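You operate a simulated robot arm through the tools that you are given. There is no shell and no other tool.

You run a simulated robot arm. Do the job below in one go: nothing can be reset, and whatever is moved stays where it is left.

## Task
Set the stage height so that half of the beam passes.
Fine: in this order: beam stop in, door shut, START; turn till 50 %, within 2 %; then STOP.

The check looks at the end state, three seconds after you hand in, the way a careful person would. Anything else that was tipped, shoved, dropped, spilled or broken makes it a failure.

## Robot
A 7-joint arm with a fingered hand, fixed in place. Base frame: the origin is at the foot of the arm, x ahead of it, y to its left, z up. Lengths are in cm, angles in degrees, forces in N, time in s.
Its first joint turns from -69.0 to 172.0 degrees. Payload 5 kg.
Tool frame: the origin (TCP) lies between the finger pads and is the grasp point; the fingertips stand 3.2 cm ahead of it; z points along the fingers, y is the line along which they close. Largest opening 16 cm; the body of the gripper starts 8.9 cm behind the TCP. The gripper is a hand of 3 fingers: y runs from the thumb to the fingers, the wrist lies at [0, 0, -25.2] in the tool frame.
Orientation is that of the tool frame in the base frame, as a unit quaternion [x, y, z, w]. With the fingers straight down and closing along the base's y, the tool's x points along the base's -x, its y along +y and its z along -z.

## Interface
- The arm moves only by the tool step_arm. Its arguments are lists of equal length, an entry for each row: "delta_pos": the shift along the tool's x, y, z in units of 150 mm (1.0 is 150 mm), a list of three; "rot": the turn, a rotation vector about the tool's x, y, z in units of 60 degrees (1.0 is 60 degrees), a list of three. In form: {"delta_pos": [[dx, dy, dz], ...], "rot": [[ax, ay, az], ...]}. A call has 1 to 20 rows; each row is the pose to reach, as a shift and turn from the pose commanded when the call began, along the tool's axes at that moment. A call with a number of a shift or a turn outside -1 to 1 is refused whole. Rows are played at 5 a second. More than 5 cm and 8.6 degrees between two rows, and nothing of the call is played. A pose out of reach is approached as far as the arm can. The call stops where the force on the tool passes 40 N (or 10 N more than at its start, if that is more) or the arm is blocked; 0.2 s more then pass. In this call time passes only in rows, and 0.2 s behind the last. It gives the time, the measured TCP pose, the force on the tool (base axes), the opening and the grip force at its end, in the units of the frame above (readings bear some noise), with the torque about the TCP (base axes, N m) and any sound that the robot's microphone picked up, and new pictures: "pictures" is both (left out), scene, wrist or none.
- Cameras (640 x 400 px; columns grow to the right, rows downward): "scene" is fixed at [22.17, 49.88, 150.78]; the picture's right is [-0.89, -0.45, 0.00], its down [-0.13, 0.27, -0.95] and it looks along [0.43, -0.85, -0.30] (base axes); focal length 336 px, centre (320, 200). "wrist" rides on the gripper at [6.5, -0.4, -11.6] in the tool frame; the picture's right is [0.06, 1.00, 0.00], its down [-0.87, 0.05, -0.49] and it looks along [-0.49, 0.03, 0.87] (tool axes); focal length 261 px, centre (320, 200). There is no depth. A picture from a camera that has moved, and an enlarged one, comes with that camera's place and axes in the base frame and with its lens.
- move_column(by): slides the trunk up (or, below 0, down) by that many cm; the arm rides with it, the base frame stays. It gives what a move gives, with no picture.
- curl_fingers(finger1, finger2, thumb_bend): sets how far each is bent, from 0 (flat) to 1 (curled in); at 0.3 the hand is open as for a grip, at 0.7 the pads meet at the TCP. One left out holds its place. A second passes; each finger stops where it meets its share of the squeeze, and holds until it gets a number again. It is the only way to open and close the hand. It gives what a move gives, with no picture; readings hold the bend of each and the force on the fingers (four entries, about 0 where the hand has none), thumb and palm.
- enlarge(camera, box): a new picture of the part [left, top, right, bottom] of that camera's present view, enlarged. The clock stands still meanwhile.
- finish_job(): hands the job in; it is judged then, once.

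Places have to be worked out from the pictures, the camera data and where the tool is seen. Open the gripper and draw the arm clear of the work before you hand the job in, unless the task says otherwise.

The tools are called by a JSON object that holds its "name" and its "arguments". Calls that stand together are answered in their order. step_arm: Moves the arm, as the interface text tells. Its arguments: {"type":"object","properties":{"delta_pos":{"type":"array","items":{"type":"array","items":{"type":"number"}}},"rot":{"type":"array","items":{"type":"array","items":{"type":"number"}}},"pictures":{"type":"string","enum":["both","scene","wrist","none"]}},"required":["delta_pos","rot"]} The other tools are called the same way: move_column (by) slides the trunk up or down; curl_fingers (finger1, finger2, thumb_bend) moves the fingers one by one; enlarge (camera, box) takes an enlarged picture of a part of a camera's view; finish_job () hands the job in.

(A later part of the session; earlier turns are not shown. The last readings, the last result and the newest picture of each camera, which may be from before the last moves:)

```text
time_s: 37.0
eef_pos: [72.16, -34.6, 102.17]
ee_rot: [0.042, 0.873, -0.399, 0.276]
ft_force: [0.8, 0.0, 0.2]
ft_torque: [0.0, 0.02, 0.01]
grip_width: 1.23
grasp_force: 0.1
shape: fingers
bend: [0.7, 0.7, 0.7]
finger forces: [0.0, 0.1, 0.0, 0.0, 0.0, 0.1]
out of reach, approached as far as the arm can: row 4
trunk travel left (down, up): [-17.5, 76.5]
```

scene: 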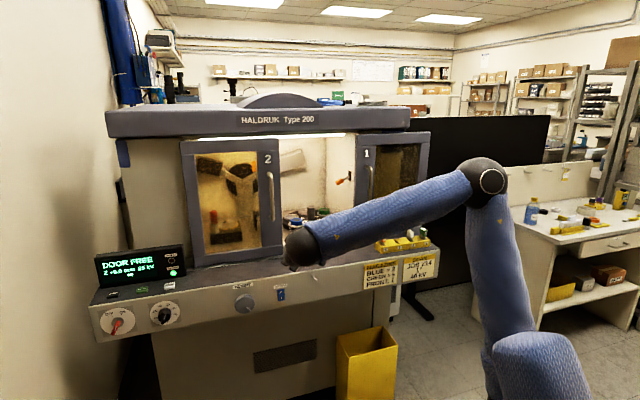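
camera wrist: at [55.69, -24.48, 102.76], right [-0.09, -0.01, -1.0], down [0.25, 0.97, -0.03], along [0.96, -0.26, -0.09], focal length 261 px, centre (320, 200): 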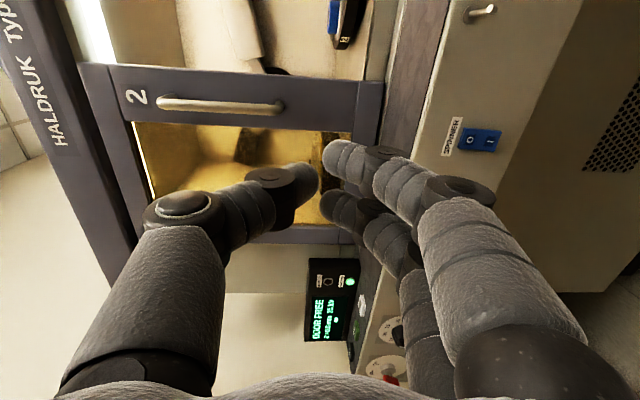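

The hand moved but clipped again at the end. Next I'll test which joint is limiting by rotating only the hand (wrist centre fixed) up to horizontal along the machine normal.

{"name": "step_arm", "arguments": {"delta_pos": [[-0.197, -0.1, -0.067], [-0.394, -0.2, -0.134], [-0.591, -0.3, -0.2], [-0.788, -0.4, -0.268], [-0.985, -0.5, -0.335]], "rot": [[0.0536, -0.1036, -0.002], [0.107, -0.207, -0.004], [0.161, -0.311, -0.006], [0.214, -0.414, -0.008], [0.268, -0.518, -0.01]], "pictures": "both"}}

```text
time_s: 38.2
eef_pos: [80.43, -33.93, 117.39]
ee_rot: [-0.031, 0.703, -0.52, 0.483]
ft_force: [-0.3, -0.2, -0.4]
ft_torque: [-0.01, -0.02, -0.03]
grip_width: 1.22
grasp_force: 0.0
shape: fingers
bend: [0.7, 0.7, 0.7]
finger forces: [0.0, 0.1, 0.0, 0.0, 0.0, 0.1]
trunk travel left (down, up): [-17.5, 76.5]
camera wrist: at [68.38, -29.67, 113.45], right [0.42, 0.42, -0.8], down [0.14, 0.84, 0.52], along [0.9, -0.33, 0.3], focal length 261 px, centre (320, 200)
```

scene: 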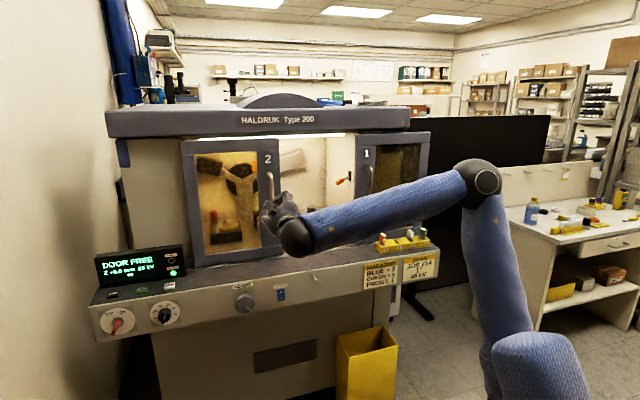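
wrist: 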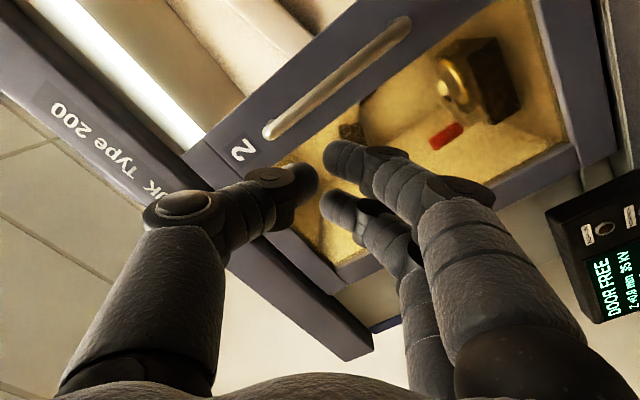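

Orientation at a fixed wrist centre is free, and the tool is now level along the machine normal with no clipping. I'll slide 15 cm toward −u at this height.

{"name": "step_arm", "arguments": {"delta_pos": [[0.19, -0.162, 0], [0.38, -0.324, 0], [0.57, -0.486, 0], [0.76, -0.648, 0]], "rot": [[0, 0, 0], [0, 0, 0], [0, 0, 0], [0, 0, 0]], "pictures": "scene"}}

```text
time_s: 39.2
eef_pos: [75.95, -44.94, 116.69]
ee_rot: [-0.031, 0.704, -0.519, 0.483]
ft_force: [0.3, -0.5, -0.7]
ft_torque: [-0.03, 0.0, -0.03]
grip_width: 1.27
grasp_force: 0.1
shape: fingers
bend: [0.7, 0.7, 0.7]
finger forces: [0.0, 0.0, 0.0, 0.1, 0.1, 0.1]
out of reach, approached as far as the arm can: row 2, 3, 4
trunk travel left (down, up): [-17.5, 76.5]
```

scene: 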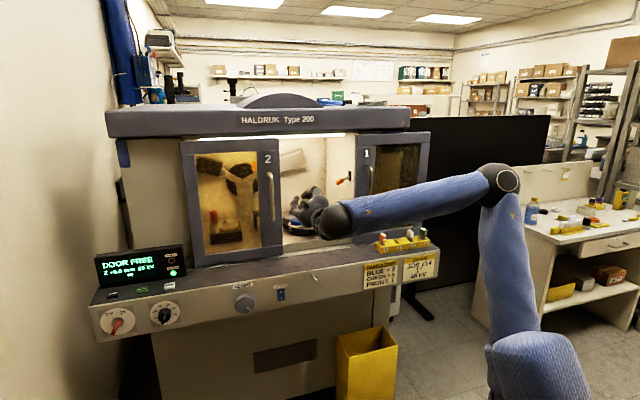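

The hand slid right but joint 1 is near its limit again. The target has a larger radius, so moving right and forward together should ease it. First I'll roll −40° so the hand is narrow sideways (tool x pointing right) before entering the opening.

{"name": "step_arm", "arguments": {"delta_pos": [[0, 0, 0], [0, 0, 0], [0, 0, 0], [0, 0, 0], [0, 0, 0], [0, 0, 0]], "rot": [[0, 0, -0.112], [0, 0, -0.223], [0, 0, -0.335], [0, 0, -0.446], [0, 0, -0.558], [0, 0, -0.669]], "pictures": "none"}}

{"name": "step_arm", "arguments": {"delta_pos": [[0.141, 0.02, 0.141], [0.283, 0.05, 0.283], [0.424, 0.08, 0.424], [0.5, 0.1, 0.5]], "rot": [[0, 0, 0], [0, 0, 0], [0, 0, 0], [0, 0, 0]], "pictures": "both"}}

```text
time_s: 40.6
eef_pos: [75.91, -45.07, 116.73]
ee_rot: [0.272, -0.65, 0.653, -0.276]
ft_force: [-0.2, -0.2, -0.1]
ft_torque: [0.0, 0.02, 0.02]
grip_width: 1.28
grasp_force: 0.0
shape: fingers
bend: [0.7, 0.7, 0.7]
finger forces: [0.1, 0.1, 0.0, 0.0, 0.1, 0.1]
trunk travel left (down, up): [-17.5, 76.5]
```

```text
time_s: 41.6
eef_pos: [76.0, -55.67, 115.16]
ee_rot: [0.272, -0.65, 0.654, -0.274]
ft_force: [0.4, 0.1, -0.2]
ft_torque: [0.0, -0.01, 0.01]
grip_width: 1.23
grasp_force: 0.1
shape: fingers
bend: [0.7, 0.7, 0.7]
finger forces: [0.1, 0.0, 0.0, 0.0, 0.0, 0.0]
trunk travel left (down, up): [-17.5, 76.5]
camera wrist: at [63.12, -52.24, 115.58], right [-0.04, -0.05, -1.0], down [0.26, 0.96, -0.05], along [0.96, -0.26, -0.02], focal length 261 px, centre (320, 200)
```

scene: 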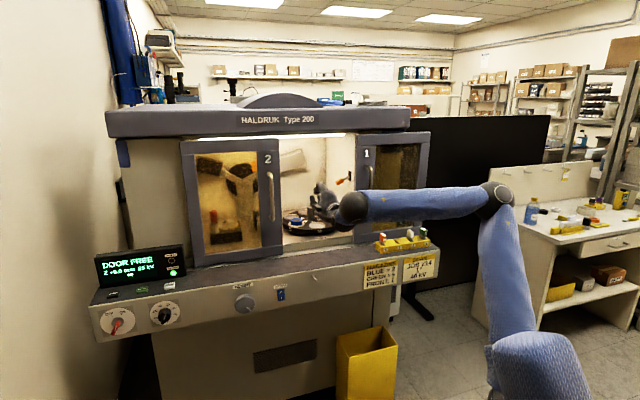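
wrist: 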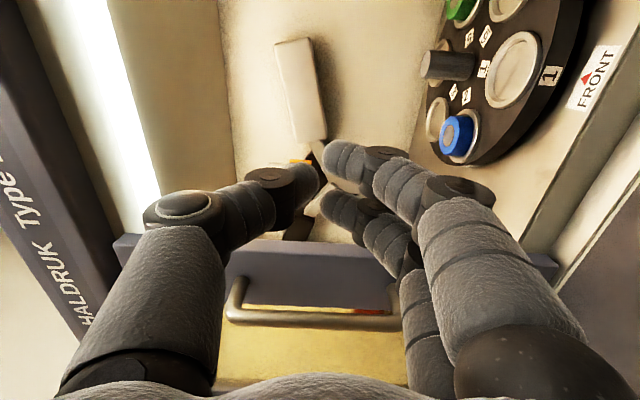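

The approach works now: TCP is at a≈14 (mid-opening) and d≈−93, just outside the door plane. Next I'll make a pointer by straightening the thumb, which is on top in this roll, and curling the two fingers away. Then I'll check its shape.

{"name": "curl_fingers", "arguments": {"finger1": 1.0, "finger2": 1.0, "thumb_bend": 0.35}}

{"name": "enlarge", "arguments": {"camera": "wrist", "box": [0, 0, 640, 400]}}

{"name": "enlarge", "arguments": {"camera": "scene", "box": [270, 140, 400, 250]}}

```text
time_s: 42.6
eef_pos: [75.97, -55.67, 115.2]
ee_rot: [0.271, -0.65, 0.655, -0.274]
ft_force: [-0.6, -0.8, 0.0]
ft_torque: [0.02, -0.01, 0.01]
grip_width: 6.96
grasp_force: 0.0
shape: fingers
bend: [1.0, 1.0, 0.35]
finger forces: [0.0, 0.1, 0.1, 0.0, 0.0, 0.0]
trunk travel left (down, up): [-17.5, 76.5]
```

```text
1.00 times, centred on (320, 200) of wrist (not enlarged: the box is as wide or as high as the picture)
camera zoom: at [63.09, -52.17, 115.62], right [-0.04, -0.05, -1.0], down [0.26, 0.96, -0.05], along [0.96, -0.26, -0.02], focal length 261 px, centre (320, 200)
```

zoom: 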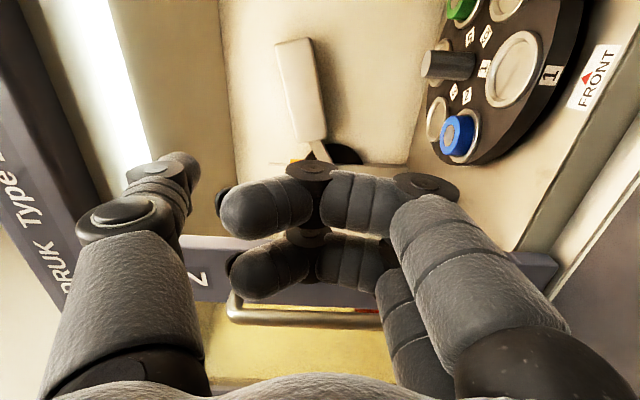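

```text
3.64 times, centred on (335, 195) of scene
camera zoom: at [22.17, 49.88, 150.78], right [-0.89, -0.45, 0.0], down [-0.13, 0.27, -0.95], along [0.43, -0.85, -0.3], focal length 1220 px, centre (266, 218)
```

zoom: 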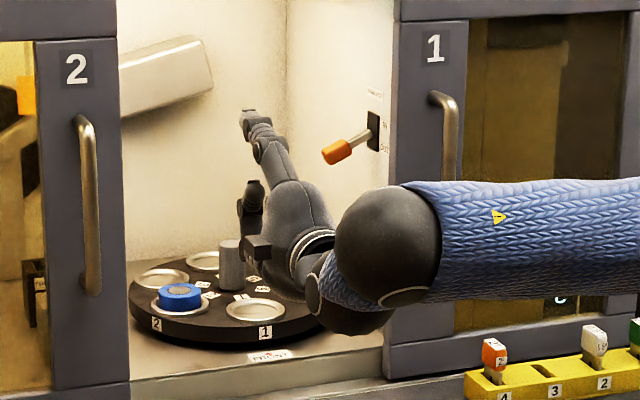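

The thumb tip sits at about (0, −8.4, +4.3) in the tool frame, and the scene view confirms it. The lever knob is at about a=−0.6, d=−110.1, z=115 (base ≈[77.4,−78.3,115]). I'll lower the hand to z≈102 first, then move right and partly in so the thumb is below the lever.

{"name": "step_arm", "arguments": {"delta_pos": [[0, 0.22, 0], [0, 0.44, 0], [0, 0.66, 0], [0, 0.88, 0]], "rot": [[0, 0, 0], [0, 0, 0], [0, 0, 0], [0, 0, 0]], "pictures": "none"}}

{"name": "step_arm", "arguments": {"delta_pos": [[0.24, 0, 0.11], [0.48, 0, 0.22], [0.72, 0, 0.33], [0.96, 0, 0.44]], "rot": [[0, 0, 0], [0, 0, 0], [0, 0, 0], [0, 0, 0]], "pictures": "both"}}

{"name": "enlarge", "arguments": {"camera": "scene", "box": [270, 140, 400, 250]}}

```text
time_s: 43.6
eef_pos: [78.2, -57.26, 103.28]
ee_rot: [-0.278, 0.65, -0.649, 0.281]
ft_force: [-0.3, -0.5, -0.4]
ft_torque: [0.03, -0.02, 0.0]
grip_width: 6.97
grasp_force: 0.0
shape: fingers
bend: [1.0, 1.0, 0.35]
finger forces: [0.0, 0.1, 0.1, 0.1, 0.0, 0.1]
out of reach, approached as far as the arm can: row 2, 3, 4
trunk travel left (down, up): [-17.5, 76.5]
```

```text
time_s: 44.6
eef_pos: [72.95, -72.41, 103.26]
ee_rot: [0.271, -0.651, 0.654, -0.275]
ft_force: [1.4, 0.6, 0.0]
ft_torque: [0.02, 0.02, -0.04]
grip_width: 7.0
grasp_force: 0.1
shape: fingers
bend: [1.0, 1.0, 0.35]
finger forces: [0.0, 0.1, 0.1, 0.0, 0.0, 0.0]
trunk travel left (down, up): [-17.5, 76.5]
camera wrist: at [60.11, -68.92, 103.7], right [-0.04, -0.05, -1.0], down [0.26, 0.96, -0.05], along [0.96, -0.26, -0.02], focal length 261 px, centre (320, 200)
```

scene: 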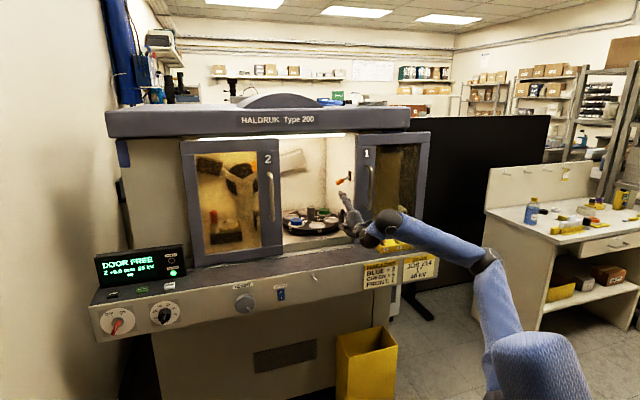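
wrist: 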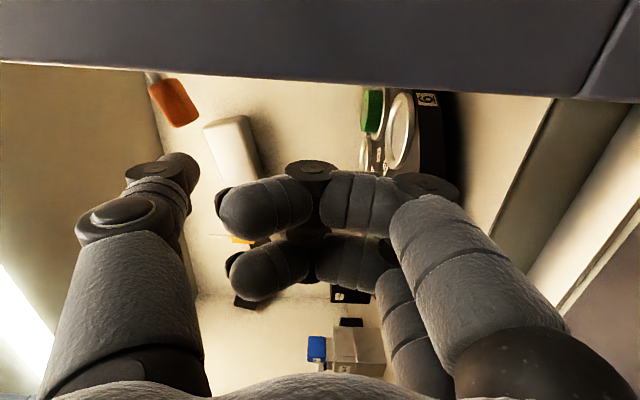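

```text
3.64 times, centred on (335, 195) of scene
camera zoom: at [22.17, 49.88, 150.78], right [-0.89, -0.45, 0.0], down [-0.13, 0.27, -0.95], along [0.43, -0.85, -0.3], focal length 1220 px, centre (266, 218)
```

zoom: 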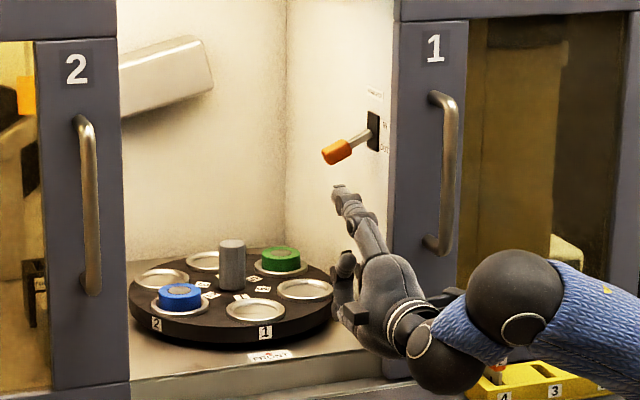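

The thumb is now just in front of and slightly below the lever. From this close view the knob is at about a=−1.7, d=−112, z=114.6. I'll lower 1.5 cm, yaw 12° right so the camera side clears door 1's handle, and slide the thumb in beneath the knob.

{"name": "step_arm", "arguments": {"delta_pos": [[0, 0.05, 0], [0, 0.1, 0.05], [0.015, 0.1, 0.15], [0.03, 0.1, 0.25], [0.04, 0.1, 0.35], [0.045, 0.1, 0.433]], "rot": [[0, 0.1, 0], [0, 0.2, 0], [0, 0.2, 0], [0, 0.2, 0], [0, 0.2, 0], [0, 0.2, 0]], "pictures": "both"}}

{"name": "enlarge", "arguments": {"camera": "scene", "box": [310, 150, 380, 220]}}

```text
time_s: 46.0
eef_pos: [76.97, -77.49, 101.76]
ee_rot: [0.201, -0.676, 0.678, -0.205]
ft_force: [-0.2, 0.6, 0.1]
ft_torque: [0.03, -0.03, 0.02]
grip_width: 7.0
grasp_force: 0.1
shape: fingers
bend: [1.0, 1.0, 0.35]
finger forces: [0.0, 0.0, 0.0, 0.1, 0.0, 0.0]
out of reach, approached as far as the arm can: row 2, 3, 4
trunk travel left (down, up): [-17.5, 76.5]
camera wrist: at [65.08, -71.45, 102.24], right [-0.04, -0.04, -1.0], down [0.46, 0.89, -0.05], along [0.89, -0.46, -0.02], focal length 261 px, centre (320, 200)
```

scene: 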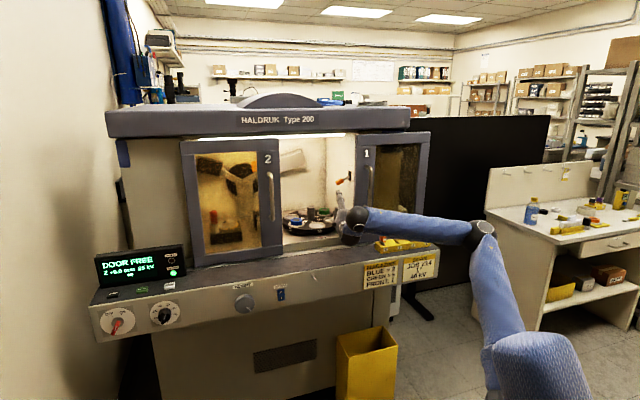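
wrist: 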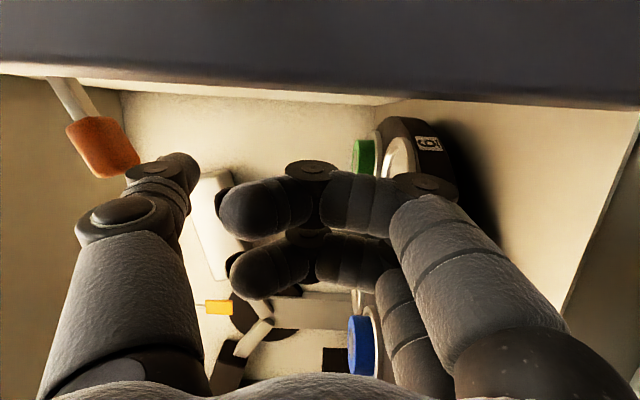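

```text
5.71 times, centred on (345, 185) of scene
camera zoom: at [22.17, 49.88, 150.78], right [-0.89, -0.45, 0.0], down [-0.13, 0.27, -0.95], along [0.43, -0.85, -0.3], focal length 1917 px, centre (177, 286)
```

zoom: 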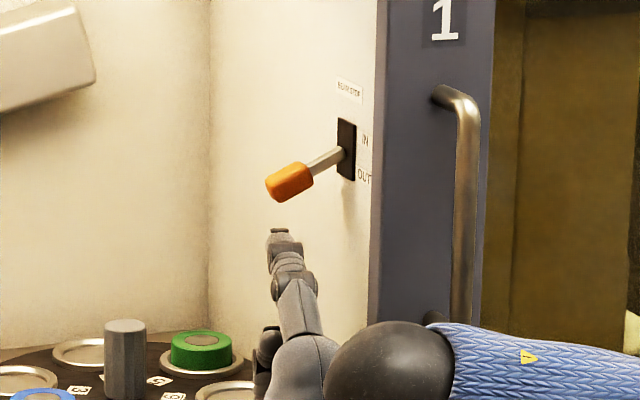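

The thumb is now right beneath the orange knob: knob at tool (0.9, −12.8, 3.3), thumb tip at (0, −8.4, 4.3). I'll shift 0.5 cm right and raise slowly to make contact.

{"name": "step_arm", "arguments": {"delta_pos": [[0.033, 0, 0.02], [0.033, -0.07, 0.02], [0.033, -0.14, 0.02], [0.033, -0.2, 0.02]], "rot": [[0, 0, 0], [0, 0, 0], [0, 0, 0], [0, 0, 0]], "pictures": "both"}}

{"name": "enlarge", "arguments": {"camera": "scene", "box": [310, 150, 380, 220]}}

```text
time_s: 47.0
eef_pos: [76.71, -77.95, 104.72]
ee_rot: [0.201, -0.676, 0.678, -0.206]
ft_force: [0.8, 0.3, -0.9]
ft_torque: [0.05, -0.04, -0.01]
grip_width: 6.97
grasp_force: 0.6
shape: fingers
bend: [1.0, 1.0, 0.35]
finger forces: [0.0, 0.0, 0.1, 0.1, 0.9, 0.1]
trunk travel left (down, up): [-17.5, 76.5]
camera wrist: at [64.82, -71.92, 105.22], right [-0.04, -0.04, -1.0], down [0.46, 0.89, -0.05], along [0.89, -0.46, -0.02], focal length 261 px, centre (320, 200)
```

scene: 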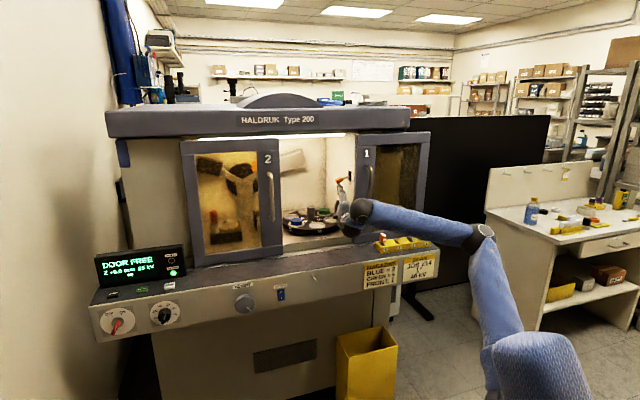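
wrist: 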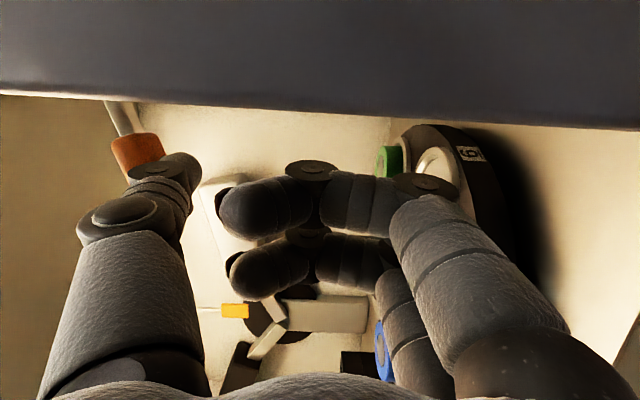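

```text
5.71 times, centred on (345, 185) of scene
camera zoom: at [22.17, 49.88, 150.78], right [-0.89, -0.45, 0.0], down [-0.13, 0.27, -0.95], along [0.43, -0.85, -0.3], focal length 1917 px, centre (177, 286)
```

zoom: 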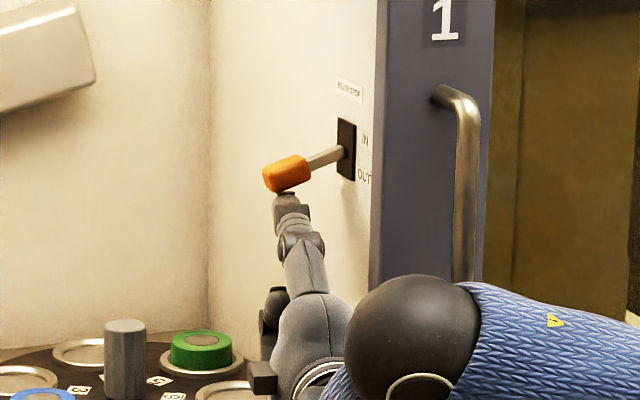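

Contact is made: 0.9 N on the thumb and the lever has started to rise. I'll continue raising 4.5 cm.

{"name": "step_arm", "arguments": {"delta_pos": [[0, -0.06, 0], [0, -0.12, 0], [0, -0.18, 0], [0, -0.24, 0], [0, -0.3, 0]], "rot": [[0, 0, 0], [0, 0, 0], [0, 0, 0], [0, 0, 0], [0, 0, 0]], "pictures": "wrist"}}

{"name": "enlarge", "arguments": {"camera": "scene", "box": [310, 150, 380, 220]}}

```text
time_s: 48.2
eef_pos: [76.76, -77.88, 109.25]
ee_rot: [0.202, -0.676, 0.678, -0.206]
ft_force: [-0.1, 3.3, -5.3]
ft_torque: [-0.16, 0.09, 0.04]
grip_width: 6.78
grasp_force: 3.2
shape: fingers
bend: [1.0, 1.0, 0.36]
finger forces: [0.0, 0.1, 0.1, 0.1, 6.1, 0.0]
trunk travel left (down, up): [-17.5, 76.5]
camera wrist: at [64.84, -71.86, 109.68], right [-0.05, -0.04, -1.0], down [0.45, 0.89, -0.05], along [0.89, -0.46, -0.02], focal length 261 px, centre (320, 200)
```

wrist: 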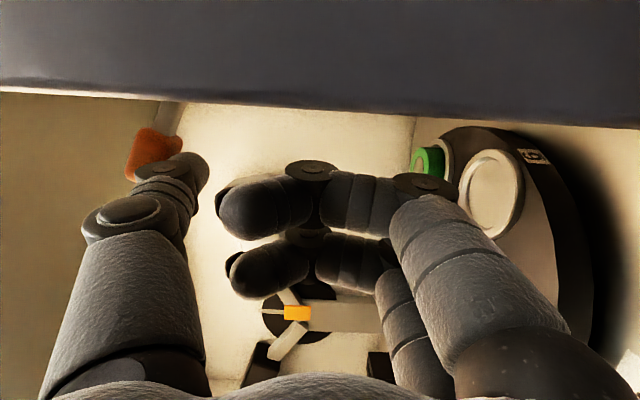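

```text
5.71 times, centred on (345, 185) of scene
camera zoom: at [22.17, 49.88, 150.78], right [-0.89, -0.45, 0.0], down [-0.13, 0.27, -0.95], along [0.43, -0.85, -0.3], focal length 1917 px, centre (177, 286)
```

zoom: 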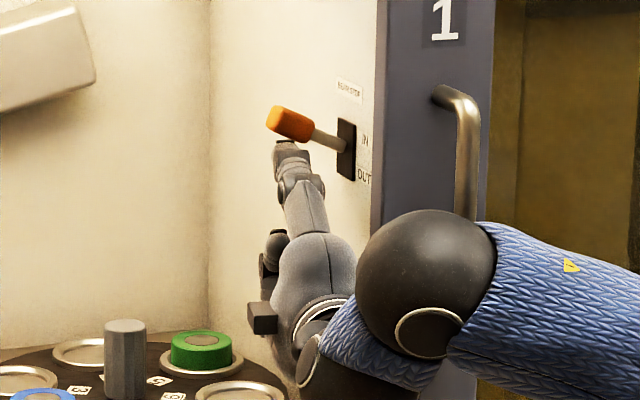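

The lever is now above horizontal, roughly mirror-symmetric to its OUT position, with 6 N on the thumb. I'll nudge it up slightly more to make sure it sits at the IN stop.

{"name": "step_arm", "arguments": {"delta_pos": [[0, -0.02, 0], [0, -0.04, 0]], "rot": [[0, 0, 0], [0, 0, 0]], "pictures": "none"}}

{"name": "enlarge", "arguments": {"camera": "scene", "box": [310, 150, 380, 220]}}

```text
time_s: 48.8
eef_pos: [76.66, -77.76, 109.77]
ee_rot: [0.201, -0.676, 0.678, -0.206]
ft_force: [1.4, 8.4, -11.7]
ft_torque: [-0.28, 0.16, 0.1]
grip_width: 6.55
grasp_force: 6.4
shape: fingers
bend: [1.0, 1.0, 0.38]
finger forces: [0.0, 0.1, 0.1, 0.0, 12.3, 0.1]
trunk travel left (down, up): [-17.5, 76.5]
```

```text
5.71 times, centred on (345, 185) of scene
camera zoom: at [22.17, 49.88, 150.78], right [-0.89, -0.45, 0.0], down [-0.13, 0.27, -0.95], along [0.43, -0.85, -0.3], focal length 1917 px, centre (177, 286)
```

zoom: 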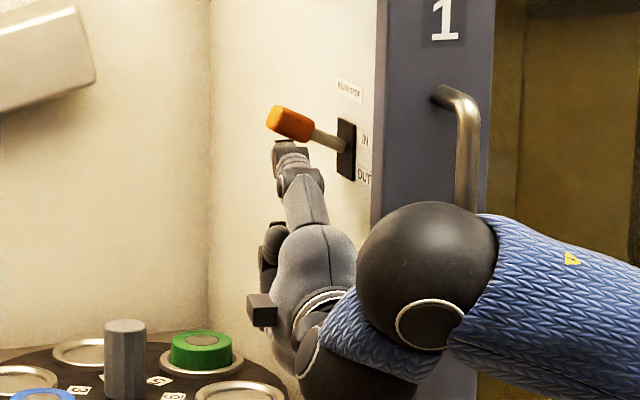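

The force doubled while the lever stayed put, so it is at the IN stop. I'll lower the thumb clear and back out along the tool axis.

{"name": "step_arm", "arguments": {"delta_pos": [[0, 0.08, 0], [0, 0.16, 0], [0, 0.24, 0], [0, 0.24, -0.2], [0, 0.24, -0.4], [0, 0.24, -0.6], [0, 0.24, -0.75]], "rot": [[0, 0, 0], [0, 0, 0], [0, 0, 0], [0, 0, 0], [0, 0, 0], [0, 0, 0], [0, 0, 0]], "pictures": "both"}}

{"name": "enlarge", "arguments": {"camera": "scene", "box": [310, 130, 450, 250]}}

```text
time_s: 50.4
eef_pos: [75.11, -75.07, 107.03]
ee_rot: [0.203, -0.676, 0.678, -0.208]
ft_force: [-0.9, 0.1, 0.1]
ft_torque: [0.02, -0.01, 0.02]
grip_width: 7.0
grasp_force: 0.0
shape: fingers
bend: [1.0, 1.0, 0.35]
finger forces: [0.0, 0.0, 0.0, 0.0, 0.1, 0.0]
out of reach, approached as far as the arm can: row 5, 6, 7
trunk travel left (down, up): [-17.5, 76.5]
camera wrist: at [63.27, -69.17, 107.36], right [-0.04, -0.04, -1.0], down [0.45, 0.89, -0.05], along [0.89, -0.45, -0.02], focal length 261 px, centre (320, 200)
```

scene: 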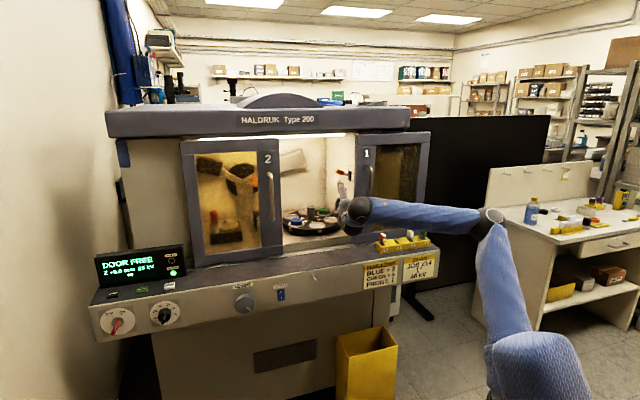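
wrist: 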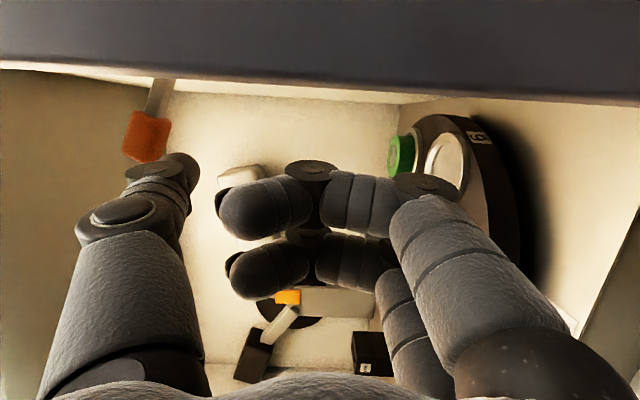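

```text
3.33 times, centred on (380, 190) of scene
camera zoom: at [22.17, 49.88, 150.78], right [-0.89, -0.45, 0.0], down [-0.13, 0.27, -0.95], along [0.43, -0.85, -0.3], focal length 1118 px, centre (120, 233)
```

zoom: 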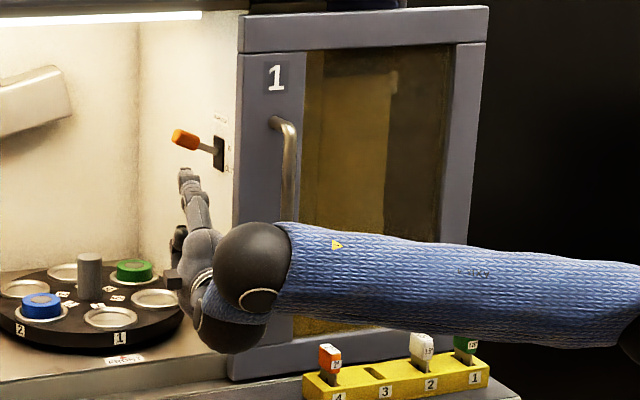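

The lever stays at IN. Retreat straight back is limited by joint 1, so I'll exit diagonally left and back, unyawing, the way I came in.

{"name": "step_arm", "arguments": {"delta_pos": [[-0.077, 0, -0.119], [-0.154, 0, -0.238], [-0.231, 0, -0.356], [-0.308, 0, -0.475]], "rot": [[0, -0.05, 0], [0, -0.1, 0], [0, -0.15, 0], [0, -0.2, 0]], "pictures": "none"}}

{"name": "step_arm", "arguments": {"delta_pos": [[-0.15, -0.03, -0.15], [-0.3, -0.06, -0.3], [-0.45, -0.1, -0.45], [-0.6, -0.13, -0.6]], "rot": [[0, 0, 0], [0, 0, 0], [0, 0, 0], [0, 0, 0]], "pictures": "both"}}

```text
time_s: 51.4
eef_pos: [75.21, -66.79, 106.91]
ee_rot: [0.27, -0.65, 0.654, -0.277]
ft_force: [0.1, -0.4, -0.1]
ft_torque: [0.0, -0.01, -0.01]
grip_width: 6.99
grasp_force: 0.0
shape: fingers
bend: [1.0, 1.0, 0.35]
finger forces: [0.1, 0.1, 0.0, 0.0, 0.1, 0.0]
trunk travel left (down, up): [-17.5, 76.5]
```

```text
time_s: 52.4
eef_pos: [76.17, -54.74, 109.99]
ee_rot: [0.275, -0.65, 0.651, -0.279]
ft_force: [-0.3, 0.0, -0.3]
ft_torque: [0.0, 0.03, 0.0]
grip_width: 7.01
grasp_force: 0.2
shape: fingers
bend: [1.0, 1.0, 0.35]
finger forces: [0.1, 0.0, 0.0, 0.1, 0.1, 0.0]
out of reach, approached as far as the arm can: row 3, 4
trunk travel left (down, up): [-17.5, 76.5]
camera wrist: at [63.29, -51.42, 110.45], right [-0.04, -0.04, -1.0], down [0.25, 0.97, -0.05], along [0.97, -0.25, -0.03], focal length 261 px, centre (320, 200)
```

scene: 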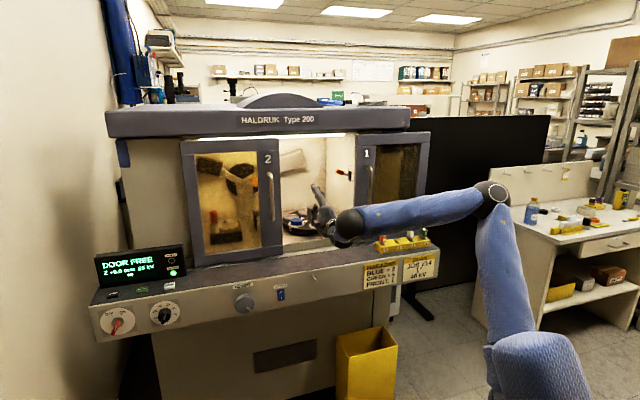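
wrist: 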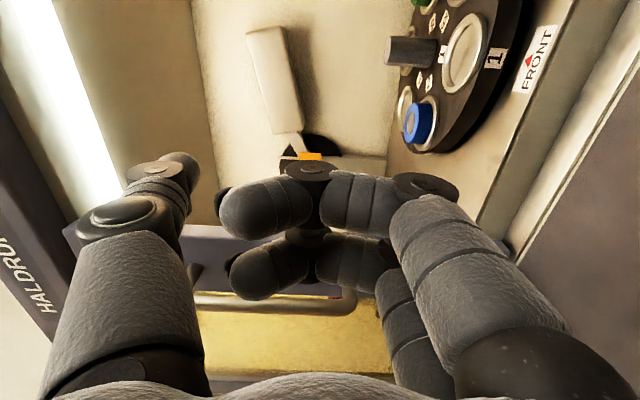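

I'm out at a≈15, d≈−92.6 with the lever left IN. For the door I'll straighten the two fingers, curl the thumb, and roll upright so the fingers are on the right. Then I can push door 1's handle leftward from its right side.

{"name": "curl_fingers", "arguments": {"finger1": 0.3, "finger2": 0.3, "thumb_bend": 1.0}}

{"name": "step_arm", "arguments": {"delta_pos": [[0, 0, 0], [0, 0, 0], [0, 0, 0], [0, 0, 0], [0, 0, 0], [0, 0, 0], [0, 0, 0], [0, 0, 0]], "rot": [[0, 0, -0.125], [0, 0, -0.25], [0, 0, -0.375], [0, 0, -0.5], [0, 0, -0.625], [0, 0, -0.75], [0, 0, -0.875], [0, 0, -1.0]], "pictures": "none"}}

{"name": "step_arm", "arguments": {"delta_pos": [[0, 0, 0], [0, 0, 0], [0, 0, 0], [0, 0, 0]], "rot": [[0, 0, -0.125], [0, 0, -0.25], [0, 0, -0.375], [0, 0, -0.5]], "pictures": "both"}}

```text
time_s: 53.4
eef_pos: [76.29, -54.59, 109.98]
ee_rot: [0.276, -0.65, 0.65, -0.279]
ft_force: [-0.1, 1.3, -0.3]
ft_torque: [-0.02, 0.02, 0.01]
grip_width: 6.22
grasp_force: 0.0
shape: fingers
bend: [0.3, 0.3, 1.0]
finger forces: [0.0, 0.0, 0.1, 0.0, 0.1, 0.1]
trunk travel left (down, up): [-17.5, 76.5]
```

```text
time_s: 55.2
eef_pos: [76.57, -54.96, 110.1]
ee_rot: [0.563, -0.426, 0.703, 0.086]
ft_force: [-0.1, -0.4, 0.5]
ft_torque: [-0.01, -0.01, 0.0]
grip_width: 6.24
grasp_force: 0.1
shape: fingers
bend: [0.3, 0.3, 1.0]
finger forces: [0.1, 0.0, 0.0, 0.1, 0.0, 0.1]
out of reach, approached as far as the arm can: row 1, 2, 3, 4, 5, 6, 7, 8
trunk travel left (down, up): [-17.5, 76.5]
```

```text
time_s: 56.2
eef_pos: [76.51, -54.86, 110.41]
ee_rot: [0.654, -0.266, 0.657, 0.265]
ft_force: [-0.5, -0.5, -0.6]
ft_torque: [0.01, 0.04, -0.01]
grip_width: 6.22
grasp_force: 0.0
shape: fingers
bend: [0.3, 0.3, 1.0]
finger forces: [0.0, 0.0, 0.0, 0.0, 0.1, 0.0]
trunk travel left (down, up): [-17.5, 76.5]
camera wrist: at [68.52, -46.57, 116.82], right [-0.7, -0.72, 0.06], down [-0.39, 0.3, -0.87], along [0.61, -0.63, -0.49], focal length 261 px, centre (320, 200)
```

scene: 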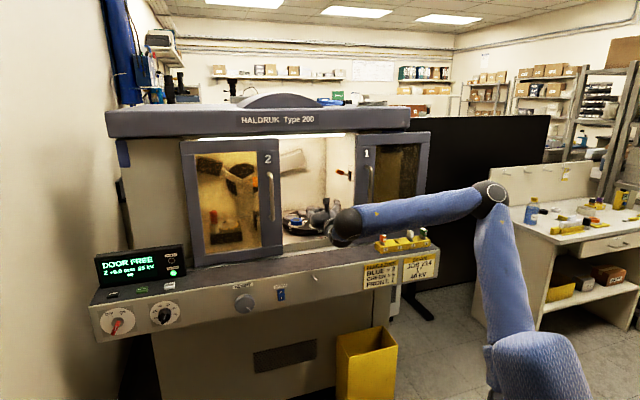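
wrist: 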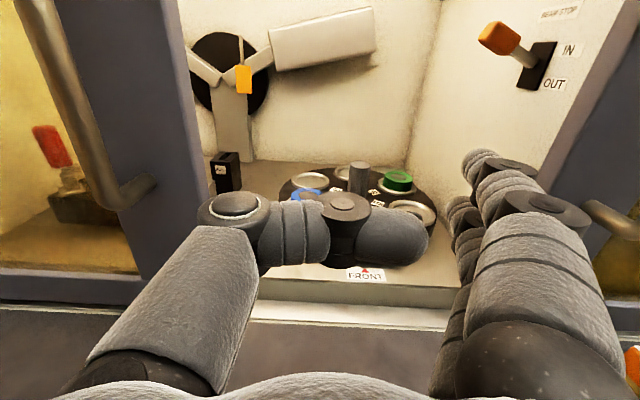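

Now I can see the lever at IN with the labels. By triangulation handle 1's bar is at a≈−7.8, d≈−97.2, z 106–122, and the door surface is near d≈−102.5. I'll move right while staying in front of the handle plane, to put the fingers on the handle's right side.

{"name": "step_arm", "arguments": {"delta_pos": [[0.05, 0.05, -0.12], [0.1, 0.25, -0.227], [0.107, 0.5, -0.227], [0.107, 0.7, -0.227], [0.107, 0.9, -0.227]], "rot": [[0, 0, 0], [0, 0, 0], [0, 0, 0], [0, 0, 0], [0, 0, 0]], "pictures": "both"}}

```text
time_s: 57.4
eef_pos: [73.14, -62.55, 111.97]
ee_rot: [0.651, -0.266, 0.659, 0.267]
ft_force: [-0.7, 2.3, 0.1]
ft_torque: [0.08, 0.09, -0.08]
grip_width: 6.23
grasp_force: 0.1
shape: fingers
bend: [0.3, 0.3, 1.0]
finger forces: [0.0, 0.0, 0.0, 0.0, 0.0, 0.1]
out of reach, approached as far as the arm can: row 1, 2, 3, 4, 5
trunk travel left (down, up): [-17.5, 76.5]
camera wrist: at [65.08, -54.1, 118.48], right [-0.7, -0.71, 0.06], down [-0.38, 0.3, -0.87], along [0.6, -0.63, -0.48], focal length 261 px, centre (320, 200)
```

scene: 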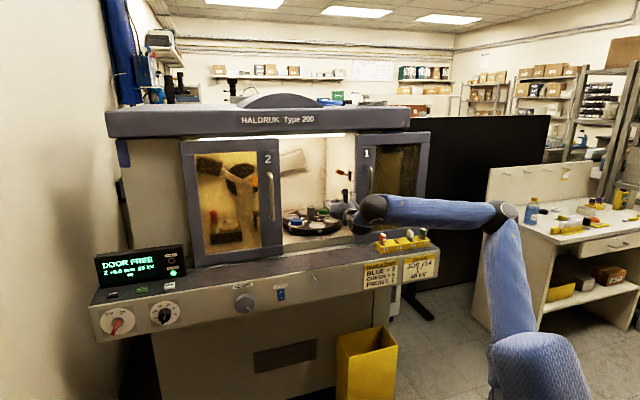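
wrist: 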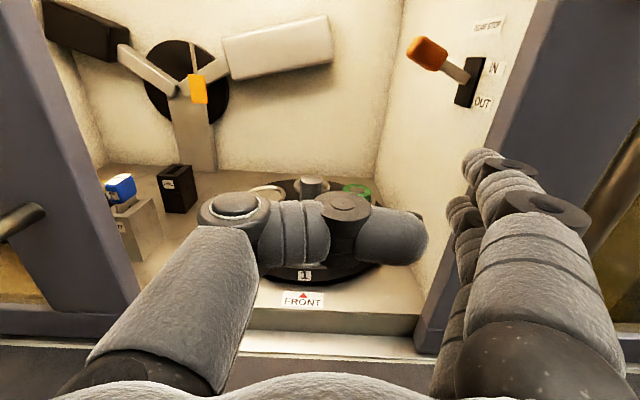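

The J1 limit is pulling the hand forward because the elbow droops to the right. I'll pitch the hand up about the wrist in two 30° steps, which should share rotation with joint 3 and lift the elbow, and check the effect.

{"name": "step_arm", "arguments": {"delta_pos": [[0.2, 0, -0.02], [0.4, 0, -0.05], [0.6, 0, -0.1], [0.79, 0, -0.17], [0.967, 0, -0.26]], "rot": [[0, 0.1, 0], [0, 0.2, 0], [0, 0.3, 0], [0, 0.4, 0], [0, 0.5, 0]], "pictures": "none"}}

{"name": "step_arm", "arguments": {"delta_pos": [[0.2, 0, -0.02], [0.4, 0, -0.05], [0.6, 0, -0.1], [0.79, 0, -0.17], [0.967, 0, -0.26]], "rot": [[0, 0.1, 0], [0, 0.2, 0], [0, 0.3, 0], [0, 0.4, 0], [0, 0.5, 0]], "pictures": "scene"}}

```text
time_s: 58.6
eef_pos: [70.31, -60.02, 126.31]
ee_rot: [0.459, -0.189, 0.804, 0.329]
ft_force: [-0.6, 0.6, 1.5]
ft_torque: [0.07, 0.05, -0.05]
grip_width: 6.23
grasp_force: 0.0
shape: fingers
bend: [0.3, 0.3, 1.0]
finger forces: [0.0, 0.1, 0.0, 0.0, 0.0, 0.0]
trunk travel left (down, up): [-17.5, 76.5]
```

```text
time_s: 60.0
eef_pos: [69.8, -49.31, 136.06]
ee_rot: [0.274, -0.195, 0.871, 0.357]
ft_force: [-1.0, 1.8, 1.2]
ft_torque: [0.13, 0.01, -0.08]
grip_width: 6.24
grasp_force: 0.1
shape: fingers
bend: [0.3, 0.3, 1.0]
finger forces: [0.0, 0.0, 0.0, 0.0, 0.1, 0.0]
out of reach, approached as far as the arm can: row 1, 2, 3, 4, 5
trunk travel left (down, up): [-17.5, 76.5]
stopped in row 5: the arm was blocked; the commanded pose is now the measured one
```

scene: 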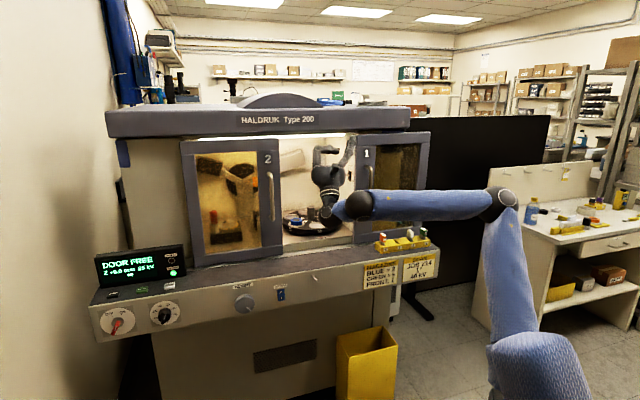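

The hand pitched up about 50°, but joint limits pushed the wrist left. I'll move the arm into the open area (bearing ≈0) with the hand pointing up, then keep rotating so the elbow comes over the top.

{"name": "step_arm", "arguments": {"delta_pos": [[0.073, -0.207, -0.075], [0.147, -0.414, -0.15], [0.22, -0.62, -0.225], [0.293, -0.827, -0.3]], "rot": [[0, 0, 0], [0, 0, 0], [0, 0, 0], [0, 0, 0]], "pictures": "none"}}

{"name": "step_arm", "arguments": {"delta_pos": [[0.073, -0.207, -0.075], [0.147, -0.414, -0.15], [0.22, -0.62, -0.225], [0.293, -0.827, -0.3]], "rot": [[0, 0, 0], [0, 0, 0], [0, 0, 0], [0, 0, 0]], "pictures": "none"}}

{"name": "step_arm", "arguments": {"delta_pos": [[0.073, -0.207, -0.075], [0.147, -0.414, -0.15], [0.22, -0.62, -0.225], [0.293, -0.827, -0.3]], "rot": [[0, 0, 0], [0, 0, 0], [0, 0, 0], [0, 0, 0]], "pictures": "scene"}}

```text
time_s: 61.0
eef_pos: [74.63, -36.7, 136.97]
ee_rot: [0.274, -0.197, 0.87, 0.359]
ft_force: [-0.2, -0.1, -0.6]
ft_torque: [0.01, 0.04, 0.03]
grip_width: 6.23
grasp_force: 0.1
shape: fingers
bend: [0.3, 0.3, 1.0]
finger forces: [0.0, 0.0, 0.1, 0.1, 0.0, 0.1]
trunk travel left (down, up): [-17.5, 76.5]
```

```text
time_s: 62.0
eef_pos: [79.67, -23.68, 138.1]
ee_rot: [0.274, -0.197, 0.87, 0.358]
ft_force: [-0.1, 0.3, 0.4]
ft_torque: [0.04, 0.02, 0.04]
grip_width: 6.23
grasp_force: 0.1
shape: fingers
bend: [0.3, 0.3, 1.0]
finger forces: [0.0, 0.0, 0.0, 0.0, 0.0, 0.0]
trunk travel left (down, up): [-17.5, 76.5]
```

```text
time_s: 63.0
eef_pos: [84.73, -10.58, 139.13]
ee_rot: [0.274, -0.197, 0.871, 0.358]
ft_force: [0.1, -0.2, -0.3]
ft_torque: [-0.02, 0.02, 0.05]
grip_width: 6.24
grasp_force: 0.1
shape: fingers
bend: [0.3, 0.3, 1.0]
finger forces: [0.0, 0.1, 0.1, 0.0, 0.1, 0.0]
trunk travel left (down, up): [-17.5, 76.5]
```

scene: 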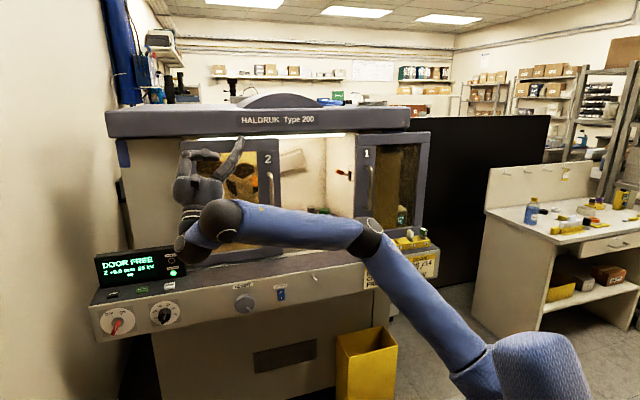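

The arm is now out in the open with no clipping. I'll rotate the hand 30° further (up and toward the left) about the forearm with the wrist fixed, to swing the elbow over the top.

{"name": "step_arm", "arguments": {"delta_pos": [[0.115, -0.225, -0.03], [0.225, -0.445, -0.09], [0.335, -0.655, -0.165], [0.437, -0.86, -0.26]], "rot": [[0.111, 0.0565, 0], [0.2225, 0.113, 0], [0.334, 0.1695, 0], [0.445, 0.226, 0]], "pictures": "scene"}}

```text
time_s: 64.0
eef_pos: [88.99, 3.41, 141.88]
ee_rot: [0.247, 0.053, 0.918, 0.307]
ft_force: [0.1, 0.4, -0.5]
ft_torque: [-0.01, -0.08, -0.04]
grip_width: 6.27
grasp_force: 0.2
shape: fingers
bend: [0.3, 0.3, 1.0]
finger forces: [0.0, 0.0, 0.1, 0.0, 0.1, 0.0]
trunk travel left (down, up): [-17.5, 76.5]
```

scene: 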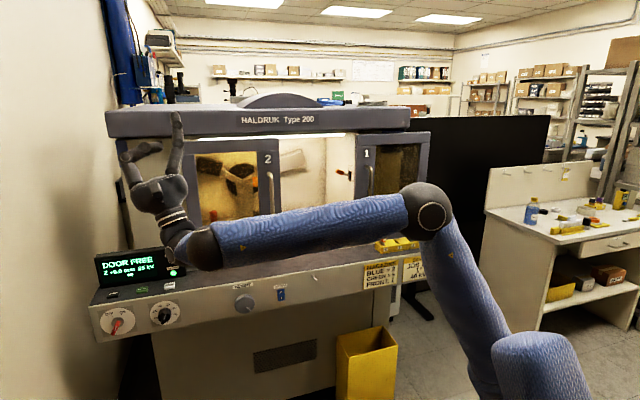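

The elbow came up strongly. I'll continue another 30° in the same way.

{"name": "step_arm", "arguments": {"delta_pos": [[0.115, -0.225, -0.03], [0.225, -0.445, -0.09], [0.335, -0.655, -0.165], [0.45, -0.86, -0.253]], "rot": [[0.111, 0.0565, 0], [0.2225, 0.113, 0], [0.334, 0.1695, 0], [0.445, 0.227, 0]], "pictures": "scene"}}

```text
time_s: 65.0
eef_pos: [87.35, 20.84, 141.57]
ee_rot: [0.239, 0.264, 0.904, 0.238]
ft_force: [0.3, 0.1, 0.4]
ft_torque: [0.01, -0.07, 0.02]
grip_width: 6.27
grasp_force: 0.0
shape: fingers
bend: [0.3, 0.3, 1.0]
finger forces: [0.0, 0.0, 0.1, 0.0, 0.1, 0.0]
out of reach, approached as far as the arm can: row 2, 3, 4
trunk travel left (down, up): [-17.5, 76.5]
```

scene: 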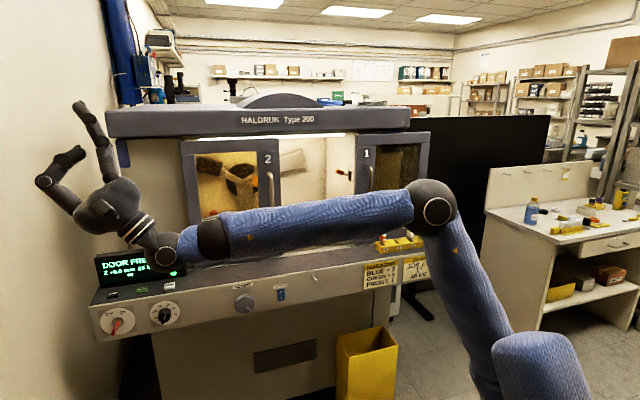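

The elbow is now up, at about [29,−3,133]. Next I'll straighten the wrist from up-left toward the forearm direction. That should use only the wrist-bend joint and keep the elbow up.

{"name": "step_arm", "arguments": {"delta_pos": [[-0.147, -0.157, -0.03], [-0.294, -0.314, -0.085], [-0.44, -0.47, -0.155], [-0.587, -0.627, -0.233]], "rot": [[0.091, -0.0857, 0], [0.182, -0.1715, 0], [0.273, -0.257, 0], [0.364, -0.343, 0]], "pictures": "scene"}}

```text
time_s: 66.0
eef_pos: [95.11, 21.97, 130.59]
ee_rot: [0.437, 0.383, 0.78, 0.232]
ft_force: [-0.3, -0.2, -0.1]
ft_torque: [0.02, -0.02, -0.03]
grip_width: 6.25
grasp_force: 0.0
shape: fingers
bend: [0.3, 0.3, 1.0]
finger forces: [0.0, 0.0, 0.0, 0.1, 0.0, 0.1]
trunk travel left (down, up): [-17.5, 76.5]
```

scene: 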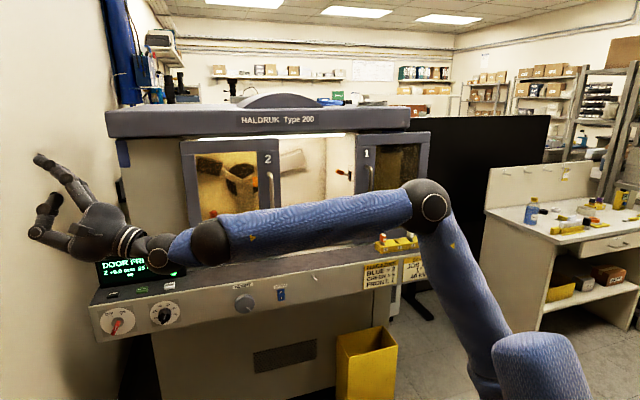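

Only the wrist moved, as intended. I'll continue to a level hand and retract the wrist somewhat, then sweep the whole arm right with joint 1.

{"name": "step_arm", "arguments": {"delta_pos": [[-0.067, -0.048, -0.218], [-0.133, -0.097, -0.436], [-0.2, -0.145, -0.653], [-0.267, -0.193, -0.871]], "rot": [[0.052, -0.0655, 0], [0.103, -0.131, 0], [0.155, -0.197, 0], [0.206, -0.262, 0]], "pictures": "none"}}

{"name": "step_arm", "arguments": {"delta_pos": [[0, 0, 0], [0, 0, 0], [0, 0, 0], [0, 0, 0], [0, 0, 0], [0, 0, 0], [0, 0, 0], [0, 0, 0]], "rot": [[0, 0, 0.12], [0, 0, 0.24], [0, 0, 0.36], [0, 0, 0.48], [0, 0, 0.6], [0, 0, 0.72], [0, 0, 0.84], [0, 0, 0.96]], "pictures": "both"}}

```text
time_s: 67.0
eef_pos: [85.79, 15.62, 122.04]
ee_rot: [0.56, 0.429, 0.669, 0.234]
ft_force: [-0.6, -0.2, -0.2]
ft_torque: [-0.03, 0.02, 0.01]
grip_width: 6.26
grasp_force: 0.0
shape: fingers
bend: [0.3, 0.3, 1.0]
finger forces: [0.0, 0.0, 0.0, 0.0, 0.1, 0.0]
trunk travel left (down, up): [-17.5, 76.5]
```

```text
time_s: 68.8
eef_pos: [86.06, 15.53, 122.04]
ee_rot: [0.698, 0.106, 0.698, -0.118]
ft_force: [0.0, -0.5, -0.1]
ft_torque: [0.01, 0.01, 0.01]
grip_width: 6.25
grasp_force: 0.0
shape: fingers
bend: [0.3, 0.3, 1.0]
finger forces: [0.0, 0.0, 0.0, 0.2, 0.0, 0.0]
trunk travel left (down, up): [-17.5, 76.5]
camera wrist: at [74.81, 12.23, 128.65], right [0.31, -0.95, 0.04], down [-0.45, -0.19, -0.87], along [0.84, 0.25, -0.49], focal length 261 px, centre (320, 200)
```

scene: 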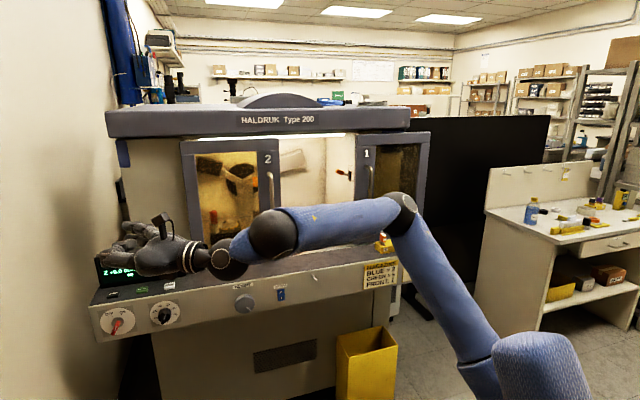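
wrist: 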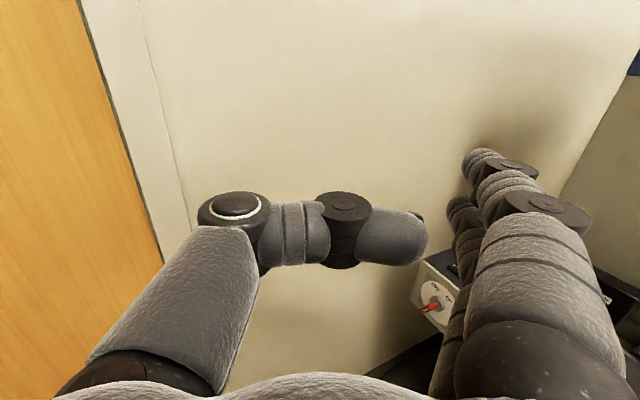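

The elbow position is ambiguous from this view. I'll enlarge the arm to measure it before sweeping right.

{"name": "enlarge", "arguments": {"camera": "scene", "box": [190, 150, 570, 400]}}

```text
1.60 times, centred on (380, 275) of scene
camera zoom: at [22.17, 49.88, 150.78], right [-0.89, -0.45, 0.0], down [-0.13, 0.27, -0.95], along [0.43, -0.85, -0.3], focal length 537 px, centre (224, 80)
```

zoom: 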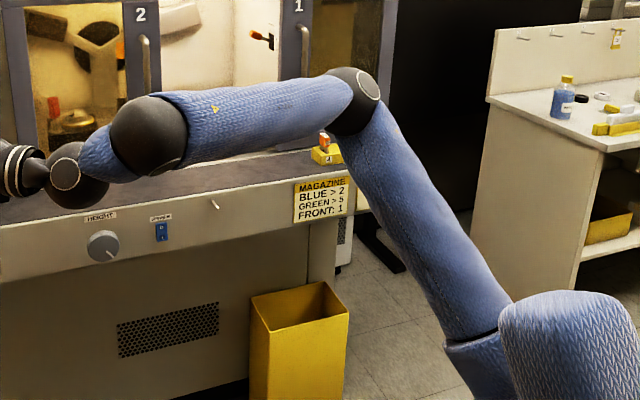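

The elbow is still to the right. The early posture (trunk higher, elbow clearly up) looked better, so I'll raise the trunk 25 cm and bring the tool back toward vertical near the body to re-establish it.

{"name": "move_column", "arguments": {"by": 25}}

{"name": "step_arm", "arguments": {"delta_pos": [[-0.155, 0.022, -0.148], [-0.311, 0.043, -0.296], [-0.466, 0.065, -0.443], [-0.622, 0.087, -0.591], [-0.777, 0.108, -0.739], [-0.933, 0.13, -0.887]], "rot": [[0, -0.125, 0], [0, -0.25, 0], [0, -0.375, 0], [0, -0.5, 0], [0, -0.625, 0], [0, -0.75, 0]], "pictures": "scene"}}

```text
time_s: 71.4
eef_pos: [86.08, 15.55, 147.08]
ee_rot: [0.698, 0.105, 0.699, -0.117]
ft_force: [0.2, -0.1, 0.3]
ft_torque: [0.02, -0.01, -0.01]
grip_width: 6.27
grasp_force: 0.0
shape: fingers
bend: [0.3, 0.3, 1.0]
finger forces: [0.0, 0.0, 0.0, 0.1, 0.0, 0.0]
trunk travel left (down, up): [-42.5, 51.5]
```

```text
time_s: 72.8
eef_pos: [73.77, 9.71, 133.02]
ee_rot: [0.912, 0.143, 0.378, -0.067]
ft_force: [0.2, -1.0, -0.4]
ft_torque: [0.01, 0.0, 0.01]
grip_width: 6.21
grasp_force: 0.0
shape: fingers
bend: [0.3, 0.3, 1.0]
finger forces: [0.0, 0.0, 0.0, 0.0, 0.0, 0.0]
trunk travel left (down, up): [-42.5, 51.5]
```

scene: 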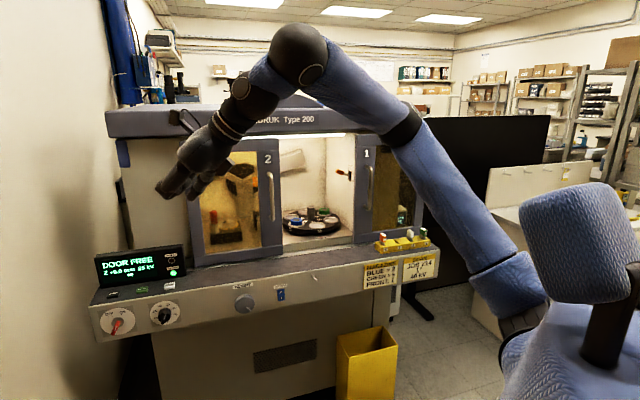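

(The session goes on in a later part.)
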